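You operate a simulated robot arm through the tools that you are given. There is no shell and no other tool. Be economical: measure what you need, move in short steps, check, and stop when the job is done.

The job below is to be done with a simulated robot arm. You get a single attempt, and the scene is never put back.

TASK
Put one of the stubby bolts from the top of the black table on the pink pad.

Only the result counts: the job must be done as asked and must still hold three seconds after the hand-in. Knocking over, shifting, dropping, spilling or breaking anything else fails it.

THE ROBOT
A 6-joint arm with a two-finger parallel gripper, fixed in place. Base frame: the origin is at the foot of the arm, x ahead of it, y to its left, z up; the work surface is at about z = 81. Units: cm, degrees, N and s.
With the tool pointing down near the work surface it reaches from about 26 to 68 cm from the base axis. Its first joint turns from -66.0 to 66.0 degrees. Payload 2.9 kg.
Tool frame: the origin (TCP) lies between the finger pads and is the grasp point; the fingertips stand 3 cm ahead of it; z points along the fingers, y is the line along which they close. Largest opening 11 cm; finger width 2, thickness 1; the body of the gripper, 4.8 by 11.2 cm, starts 5.5 cm behind the TCP.
Orientation is that of the tool frame in the base frame, as a unit quaternion [x, y, z, w]. With the fingers straight down and closing along the base's y, the tool's x points along the base's -x, its y along +y and its z along -z.

THE INTERFACE
- The arm moves only by the tool play_rows. Its argument "steps" is a list that holds one entry, the list of rows, each a list of 5 numbers: the shift along the tool's x, y, z in units of 25 mm (1.0 is 25 mm), then the turn about the tool's z in units of 8 degrees (1.0 is 8 degrees), then the closure, from 0 (fully open) to 1 (shut). In form: [[[dx, dy, dz, twist, claw], ...]]. A call has 1 to 8 rows; each row shifts and turns the commanded pose from where the row before left it, along the tool's axes as they then stand. A call with a number of a shift or a turn outside -1 to 1 is refused whole. Each row takes 0.2 s and may step no farther than 5 cm and 8.6 degrees from the row before; otherwise, or with a gripper value out of range, the whole call is refused. Where a pose cannot be reached the arm comes as near as it can. A force on the tool above 40 N (or 10 N above the force at the start of the call, whichever is more), or a blocked arm, ends the call early, and 0.2 s more pass. The fingers move at their own pace (about 10.8 cm/s each) and stop on an object; they squeeze with about 26 N. The grip force told is the motor's: it shows also when the fingers shut on nothing. Time passes only in rows, and 0.2 s behind the last, so rows that do not move let the fingers close. The reply holds the time, the measured pose of the TCP, the force on the tool along the base axes, the opening and the grip force, in the units named above and with some noise, and new pictures: "show" is both (left out), scene, wrist or none.
- Cameras (640 x 400 px; columns grow to the right, rows downward): "scene" is fixed at [8.46, 44.33, 137.49]; the picture's right is [-0.65, -0.76, 0.00], its down [-0.49, 0.43, -0.76] and it looks along [0.57, -0.50, -0.65] (base axes); focal length 330 px, centre (320, 200). "wrist" rides on the gripper at [-3.6, 0, -5.7] in the tool frame; the picture's right is [0.00, -1.00, 0.00], its down [0.97, 0.00, -0.24] and it looks along [0.24, 0.00, 0.97] (tool axes); focal length 218 px, centre (320, 200).
- point_at(camera, pixels): for up to 12 pixels [column, row] of the newest picture of that camera ("zoom" is the newest enlarged one), the place [x, y, z] in the base frame of the surface seen there, good to about 0.2 cm. It takes no simulated time.
- zoom(camera, box): a new picture of the part [left, top, right, bottom] of that camera's present view, enlarged. It takes no simulated time.
- sign_off(): hands the job in; it is judged then, once.

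Go step by step. Measure first, check grasps and placings, and put right what went wrong. The budget is 60 turns and 120 pictures, counting those below and the enlarged ones. Unless the task says otherwise, let go and move clear before handing in, and close with one line.

The tools are called after "Request:" as a command line: name --argument value ..., lists and objects as JSON in quotes. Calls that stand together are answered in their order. play_rows: Moves the arm, as the interface text tells. Its arguments: {"type":"object","properties":{"steps":{"type":"array"},"show":{"type":"string","enum":["both","scene","wrist","none"]}},"required":["steps"]} The other tools are called the same way: point_at (camera, pixels) gives the place of the surface under pixels of a picture; zoom (camera, box) takes an enlarged picture of a part of a camera's view; sign_off () hands the job in.

At the start:

```text
t: 0.0
tool_pos: [44.24, 9.27, 107.35]
ee_rot: [0.0, 1.0, 0.0, 0.0]
force: [0.4, 0.7, -0.5]
gripper_width: 10.99
grip_force: 0.0
```

scene: 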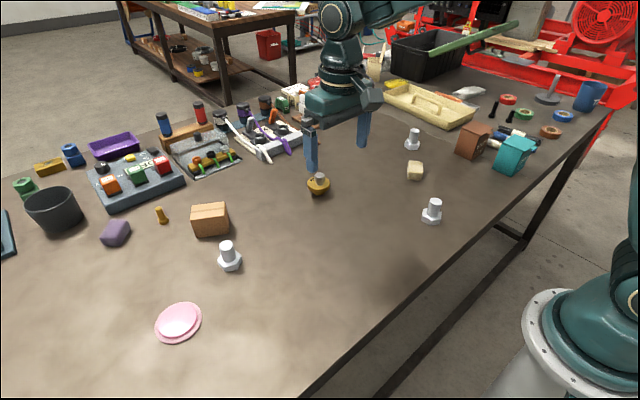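
wrist: 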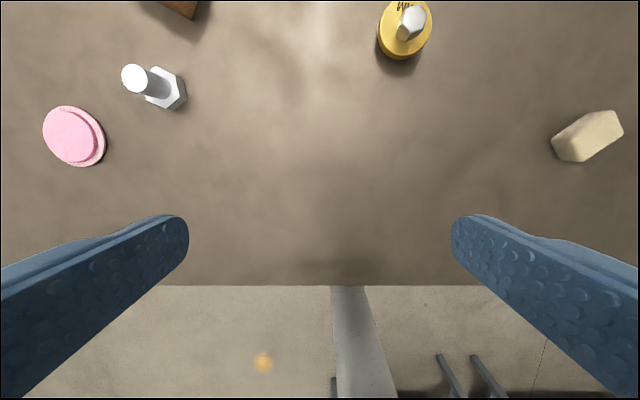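

The scene shows white bolts at (229,257), (432,211), (412,139) and a pink pad at (178,322). I'll zoom and measure them.

Request:
zoom --camera "scene" --box '[130, 190, 290, 350]'

Request:
zoom --camera "scene" --box '[300, 110, 480, 240]'

Request:
point_at --camera "scene" --pixels '[[227, 244], [229, 265], [220, 265], [240, 262], [180, 318], [158, 330], [200, 308], [210, 205], [229, 232], [205, 285], [433, 202], [432, 220]]'

Request:
point_at --camera "wrist" --pixels '[[134, 78], [165, 90], [180, 100], [72, 136], [45, 130], [104, 145], [70, 108], [85, 165], [175, 5], [160, 107], [172, 67], [185, 90]]'

```text
2.50 times, centred on (210, 270) of scene
```

zoom: 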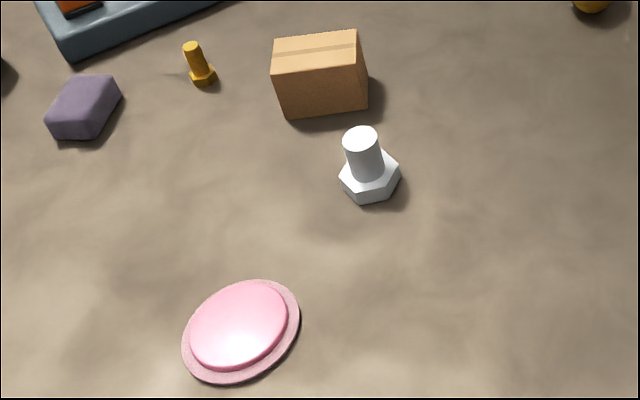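

```text
3.08 times, centred on (390, 175) of scene
```

zoom: 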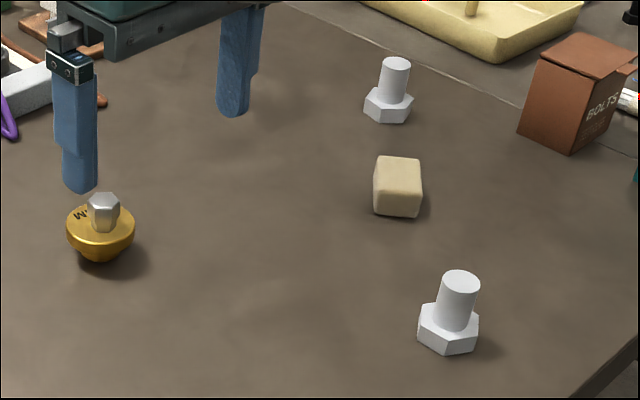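

```text
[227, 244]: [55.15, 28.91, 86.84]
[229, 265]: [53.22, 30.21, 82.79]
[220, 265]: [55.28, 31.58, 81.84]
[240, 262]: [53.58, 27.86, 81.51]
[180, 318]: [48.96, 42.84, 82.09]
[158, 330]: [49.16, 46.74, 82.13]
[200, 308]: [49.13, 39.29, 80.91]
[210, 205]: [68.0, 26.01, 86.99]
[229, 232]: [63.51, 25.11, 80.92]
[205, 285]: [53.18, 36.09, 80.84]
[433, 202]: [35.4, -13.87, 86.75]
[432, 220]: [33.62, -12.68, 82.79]
```

```text
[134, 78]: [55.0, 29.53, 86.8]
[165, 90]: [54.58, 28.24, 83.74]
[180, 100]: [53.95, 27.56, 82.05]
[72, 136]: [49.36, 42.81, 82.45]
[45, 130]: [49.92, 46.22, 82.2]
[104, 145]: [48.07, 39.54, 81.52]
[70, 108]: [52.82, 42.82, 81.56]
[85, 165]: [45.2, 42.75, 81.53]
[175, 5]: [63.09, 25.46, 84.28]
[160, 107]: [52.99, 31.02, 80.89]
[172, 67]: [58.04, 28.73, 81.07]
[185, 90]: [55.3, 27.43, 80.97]
```

The near bolt stands on its head at about (55, 29), with its top at z 86.8 and the head top near 83. The pad centre is about (49.2, 42.8) at z 82.3. I'll move above the bolt.

Request:
play_rows --steps '[[[-0.53, 0.98, 0.3, 0, 0], [-0.53, 0.98, 0.3, 0, 0], [-0.53, 0.98, 0.3, 0, 0], [-0.53, 0.98, 0.3, 0, 0], [-0.53, 0.98, 0.3, 0, 0], [-0.53, 0.98, 0.3, 0, 0], [-0.53, 0.98, 0.3, 0, 0], [-0.53, 0.98, 0.3, 0, 0]]]'

```text
t: 1.8
tool_pos: [54.96, 28.98, 101.46]
ee_rot: [0.0, 1.0, 0.0, 0.0]
force: [0.3, -0.9, 0.4]
gripper_width: 11.02
grip_force: 0.0
```

scene: 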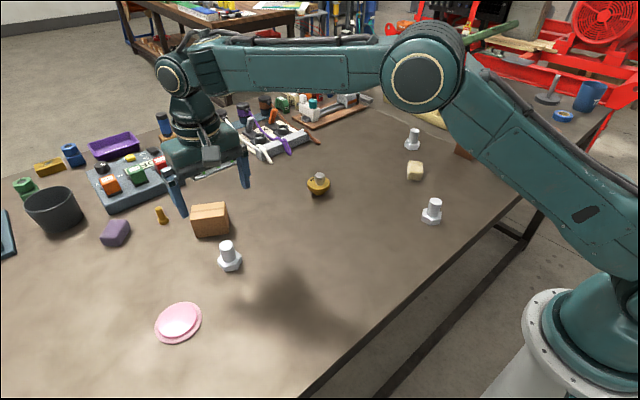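
wrist: 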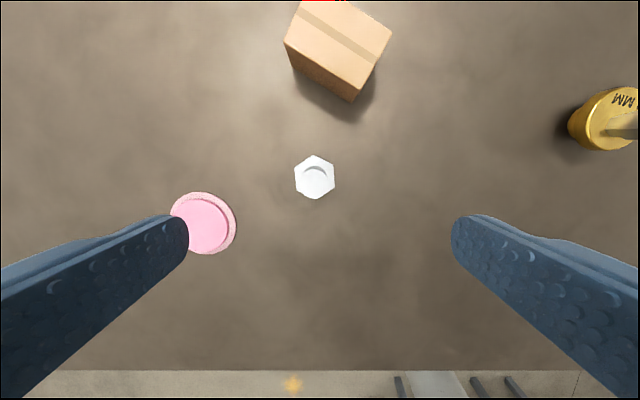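

Request:
zoom --camera "wrist" --box '[270, 140, 350, 220]'

Request:
point_at --camera "wrist" --pixels '[[315, 177], [305, 177], [325, 177], [315, 166], [315, 190], [298, 177], [350, 100], [205, 221], [185, 200], [226, 250], [205, 194], [205, 252]]'

```text
5.00 times, centred on (310, 180) of wrist
```

zoom: 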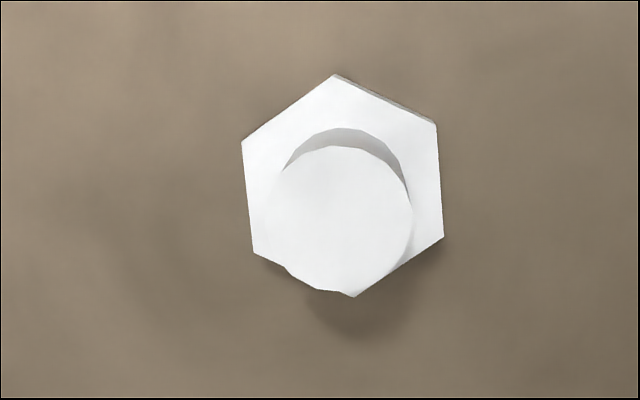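

```text
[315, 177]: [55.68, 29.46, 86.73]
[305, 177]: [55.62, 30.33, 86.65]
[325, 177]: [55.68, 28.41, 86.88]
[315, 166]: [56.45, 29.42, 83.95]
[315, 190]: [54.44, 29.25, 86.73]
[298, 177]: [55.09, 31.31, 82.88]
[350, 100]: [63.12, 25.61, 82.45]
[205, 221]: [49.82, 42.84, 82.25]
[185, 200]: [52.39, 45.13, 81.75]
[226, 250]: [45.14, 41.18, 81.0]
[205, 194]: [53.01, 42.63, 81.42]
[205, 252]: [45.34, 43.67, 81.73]
```

The bolt top is at wrist pixel (314,184), about (55.05, 29.45), so I need a +0.45 cm y correction. I'll descend with the fingers open to z ≈ 86.7, keeping the tips just above the head.

Request:
play_rows --steps '[[[-0.03, 0.18, 0.9, 0, 0], [0, 0, 0.9, 0, 0], [0, 0, 0.9, 0, 0], [0, 0, 0.9, 0, 0], [0, 0, 0.9, 0, 0], [0, 0, 0.9, 0, 0], [0, 0, 0.5, 0, 0]]]'

```text
t: 3.4
tool_pos: [54.79, 29.35, 86.61]
ee_rot: [-0.001, 1.0, 0.001, 0.001]
force: [-0.6, -0.4, -0.6]
gripper_width: 10.98
grip_force: 0.1
```

scene: 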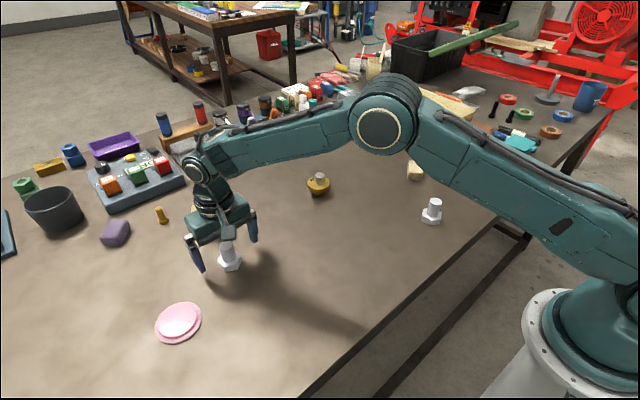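
wrist: 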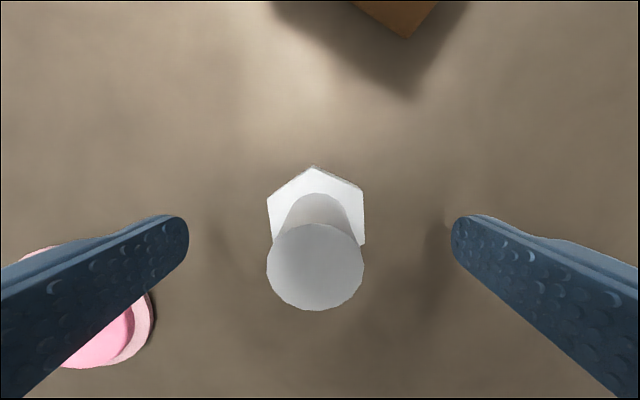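

The bolt is centred between the fingers at (315,265). I'll close on the shank.

Request:
play_rows --steps '[[[0, 0, 0, 0, 0.6], [0, 0, 0, 0, 0.7], [0, 0, 0, 0, 1], [0, 0, 0, 0, 1], [0, 0, 0, 0, 1]]]'

```text
t: 4.6
tool_pos: [54.77, 29.36, 86.6]
ee_rot: [0.0, 1.0, 0.0, 0.001]
force: [0.2, 0.5, 0.1]
gripper_width: 2.7
grip_force: 26.4
```

scene: 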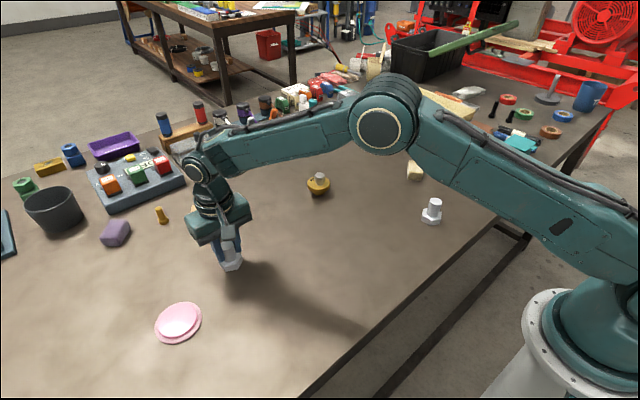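
wrist: 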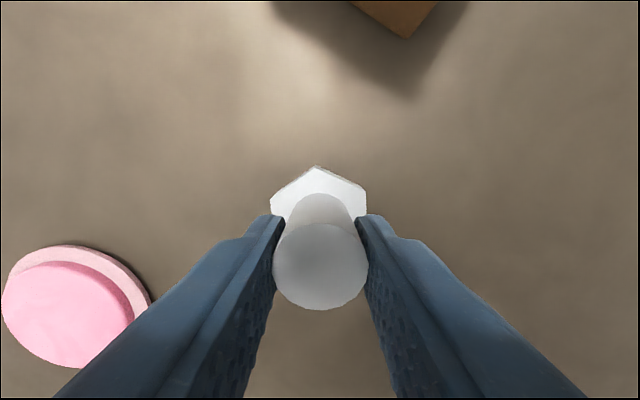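

The grip is firm at 2.7 cm and 26 N. I'll lift first and check it holds.

Request:
play_rows --steps '[[[0, 0, -0.4, 0, 1], [0, 0, -0.6, 0, 1], [0, 0, -0.8, 0, 1], [0, 0, -0.4, 0, 1], [0, 0, 0, 0, 1]]]'

```text
t: 5.8
tool_pos: [54.94, 29.38, 92.1]
ee_rot: [0.0, 1.0, -0.001, 0.001]
force: [0.1, -0.5, -0.9]
gripper_width: 2.72
grip_force: 25.9
```

scene: 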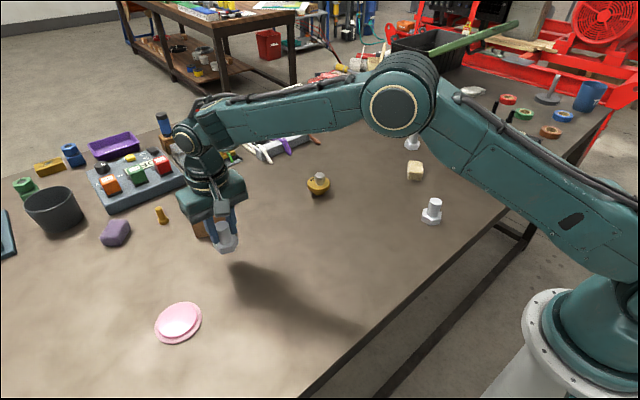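
wrist: 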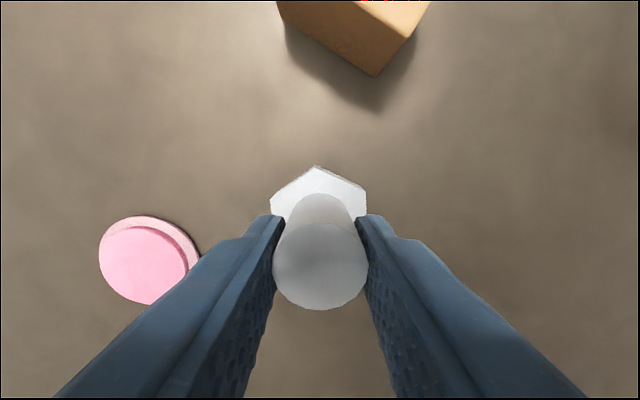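

The bolt is lifted. Next I'll carry it over the pad centre at about (49.3, 42.8).

Request:
play_rows --steps '[[[0.32, 0.766, 0, 0, 1], [0.32, 0.766, 0, 0, 1], [0.32, 0.766, 0, 0, 1], [0.32, 0.766, 0, 0, 1], [0.32, 0.766, 0, 0, 1], [0.32, 0.766, 0, 0, 1], [0.32, 0.766, 0, 0, 1], [0, 0, 0, 0, 1]]]'

Request:
point_at --camera "scene" --pixels '[[178, 320], [165, 325], [192, 312], [170, 310], [182, 332], [178, 328]]'

Request:
zoom --camera "scene" --box '[110, 220, 270, 380]'

```text
t: 7.6
tool_pos: [49.23, 42.66, 92.23]
ee_rot: [0.0, 1.0, 0.0, -0.001]
force: [-0.7, 0.7, -0.8]
gripper_width: 2.72
grip_force: 26.2
```

scene: 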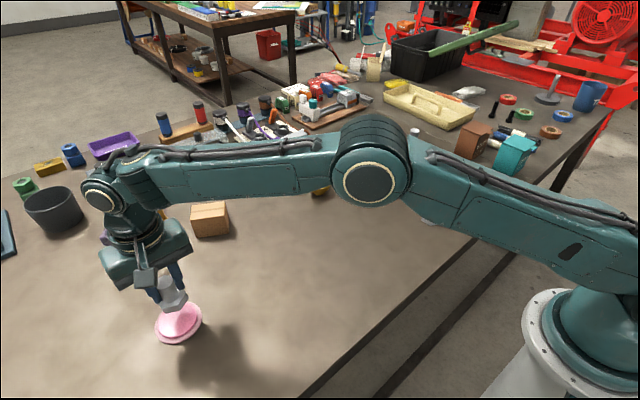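
wrist: 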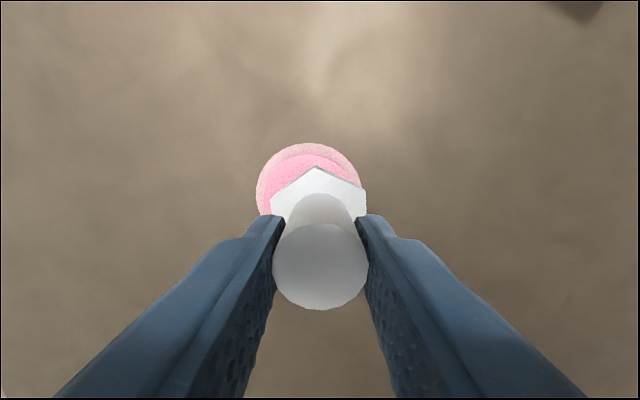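

```text
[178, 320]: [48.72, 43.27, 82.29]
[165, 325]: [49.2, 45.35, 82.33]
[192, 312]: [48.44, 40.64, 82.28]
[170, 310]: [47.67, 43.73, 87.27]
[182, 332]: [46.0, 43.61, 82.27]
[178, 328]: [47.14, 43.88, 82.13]
```

```text
2.50 times, centred on (190, 300) of scene
```

zoom: 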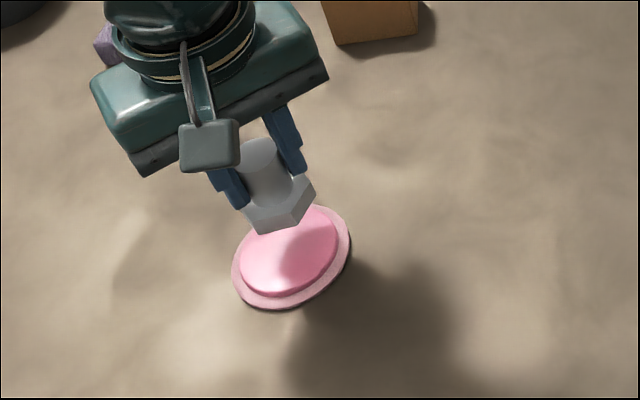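

The bolt is over the pad, which sits about 0.5 cm further in +y (pad apex column ~309 against 320). I'll correct that and descend to just above contact.

Request:
play_rows --steps '[[[0, 0.2, 0.3, 0, 1], [0, 0, 0.4, 0, 1], [0, 0, 0.4, 0, 1], [0, 0, 0.3, 0, 1], [0, 0, 0.1, 0, 1], [0, 0, 0, 0, 1]]]'

Request:
zoom --camera "scene" --box '[110, 240, 250, 380]'

```text
t: 9.0
tool_pos: [49.37, 43.13, 88.39]
ee_rot: [0.0, 1.0, 0.0, 0.0]
force: [0.4, -0.8, -1.7]
gripper_width: 2.72
grip_force: 26.1
```

scene: 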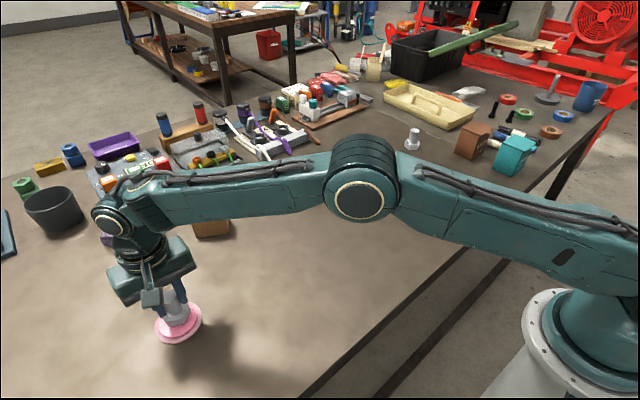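
wrist: 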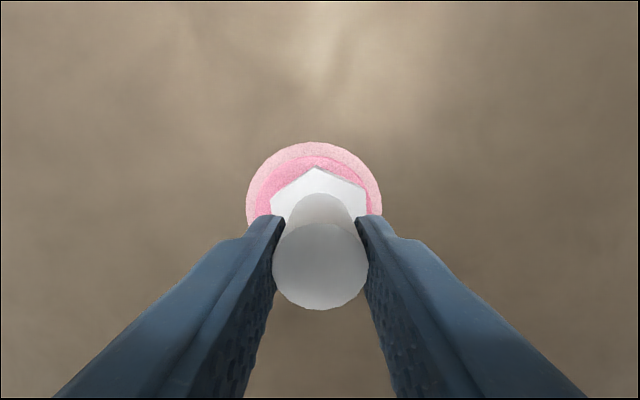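

```text
2.86 times, centred on (180, 310) of scene
```

zoom: 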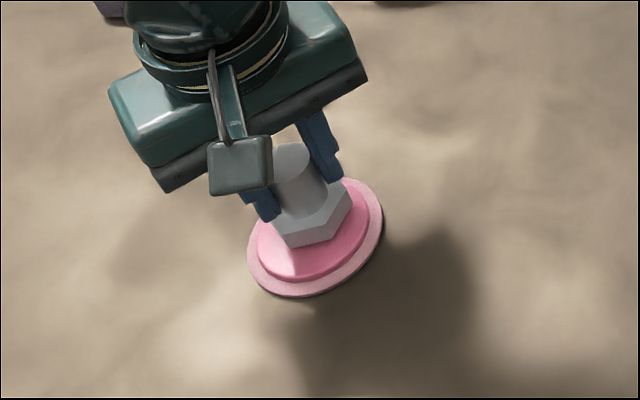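

It is nearly touching. I'll nudge slightly to −x and +y to centre it, then lower in fine steps until the force rises.

Request:
play_rows --steps '[[[0.12, 0.08, 0, 0, 1], [0, 0, 0.06, 0, 1], [0, 0, 0.05, 0, 1], [0, 0, 0.04, 0, 1], [0, 0, 0, 0, 1]]]'

Request:
zoom --camera "scene" --box '[110, 240, 250, 380]'

```text
t: 10.2
tool_pos: [48.98, 43.38, 88.04]
ee_rot: [0.0, 1.0, 0.0, -0.001]
force: [0.6, -0.5, 0.1]
gripper_width: 2.74
grip_force: 25.8
```

scene: 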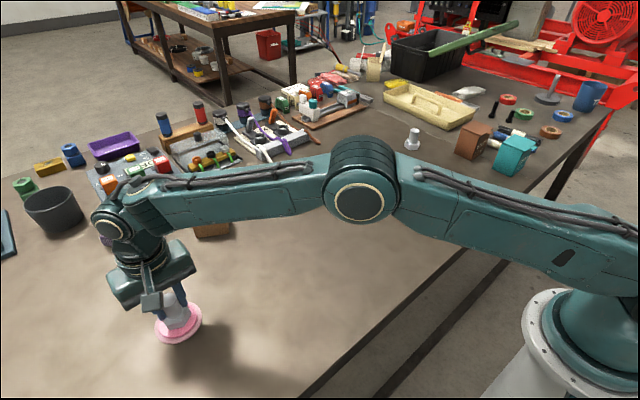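
wrist: 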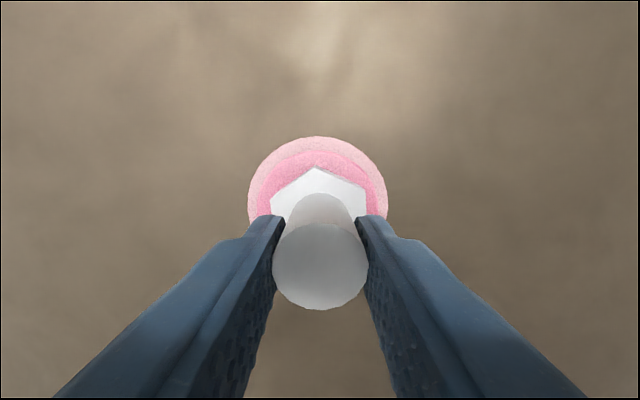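

```text
2.86 times, centred on (180, 310) of scene
```

zoom: 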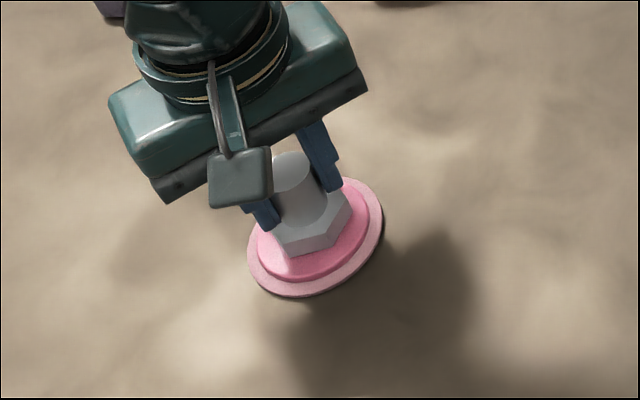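

It is centred with no contact force yet. I'll lower a little more in tiny steps.

Request:
play_rows --steps '[[[0, 0, 0.03, 0, 1], [0, 0, 0.02, 0, 1], [0, 0, 0, 0, 1]]]' --show "none"

```text
t: 11.0
tool_pos: [49.05, 43.36, 87.92]
ee_rot: [-0.001, 1.0, 0.0, 0.001]
force: [-1.3, 0.0, 5.3]
gripper_width: 2.72
grip_force: 26.1
```

A 5 N upward force shows the bolt is resting on the pad. I'll open while still, then rise.

Request:
play_rows --steps '[[[0, 0, 0, 0, 0.65], [0, 0, 0, 0, 0.4], [0, 0, 0, 0, 0.3], [0, 0, 0, 0, 0.3], [0, 0, -0.4, 0, 0.3], [0, 0, -0.8, 0, 0.3], [0, 0, -1, 0, 0.3], [0, 0, -1, 0, 0.3]]]'

Request:
zoom --camera "scene" --box '[110, 240, 250, 380]'

```text
t: 12.8
tool_pos: [48.96, 43.36, 96.04]
ee_rot: [0.0, 1.0, 0.0, 0.0]
force: [-0.2, -0.6, 0.2]
gripper_width: 7.7
grip_force: 0.0
```

scene: 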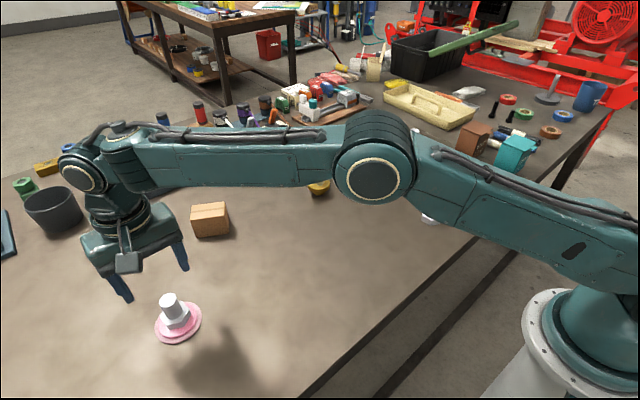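
wrist: 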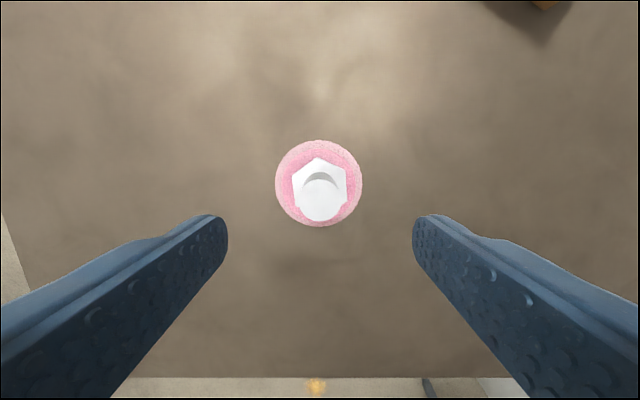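

```text
2.86 times, centred on (180, 310) of scene
```

zoom: 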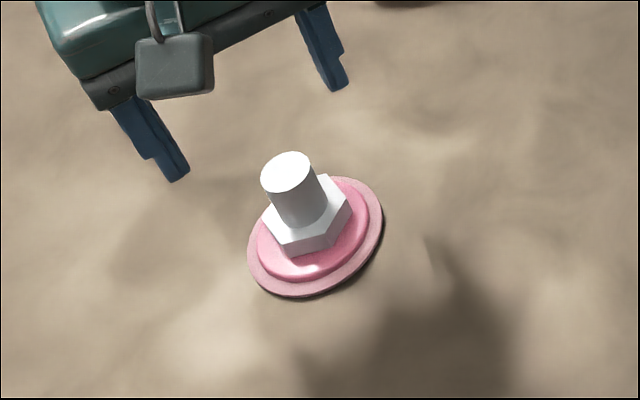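

The bolt stands upright on the pad at wrist pixel (320,190), and the gripper is clear of it. I'm handing in.

Request:
sign_off

```text
The job is handed in.
```

One stubby bolt is standing upright on the pink pad, released with the gripper clear, and the job is handed in; I saw nothing else disturbed.
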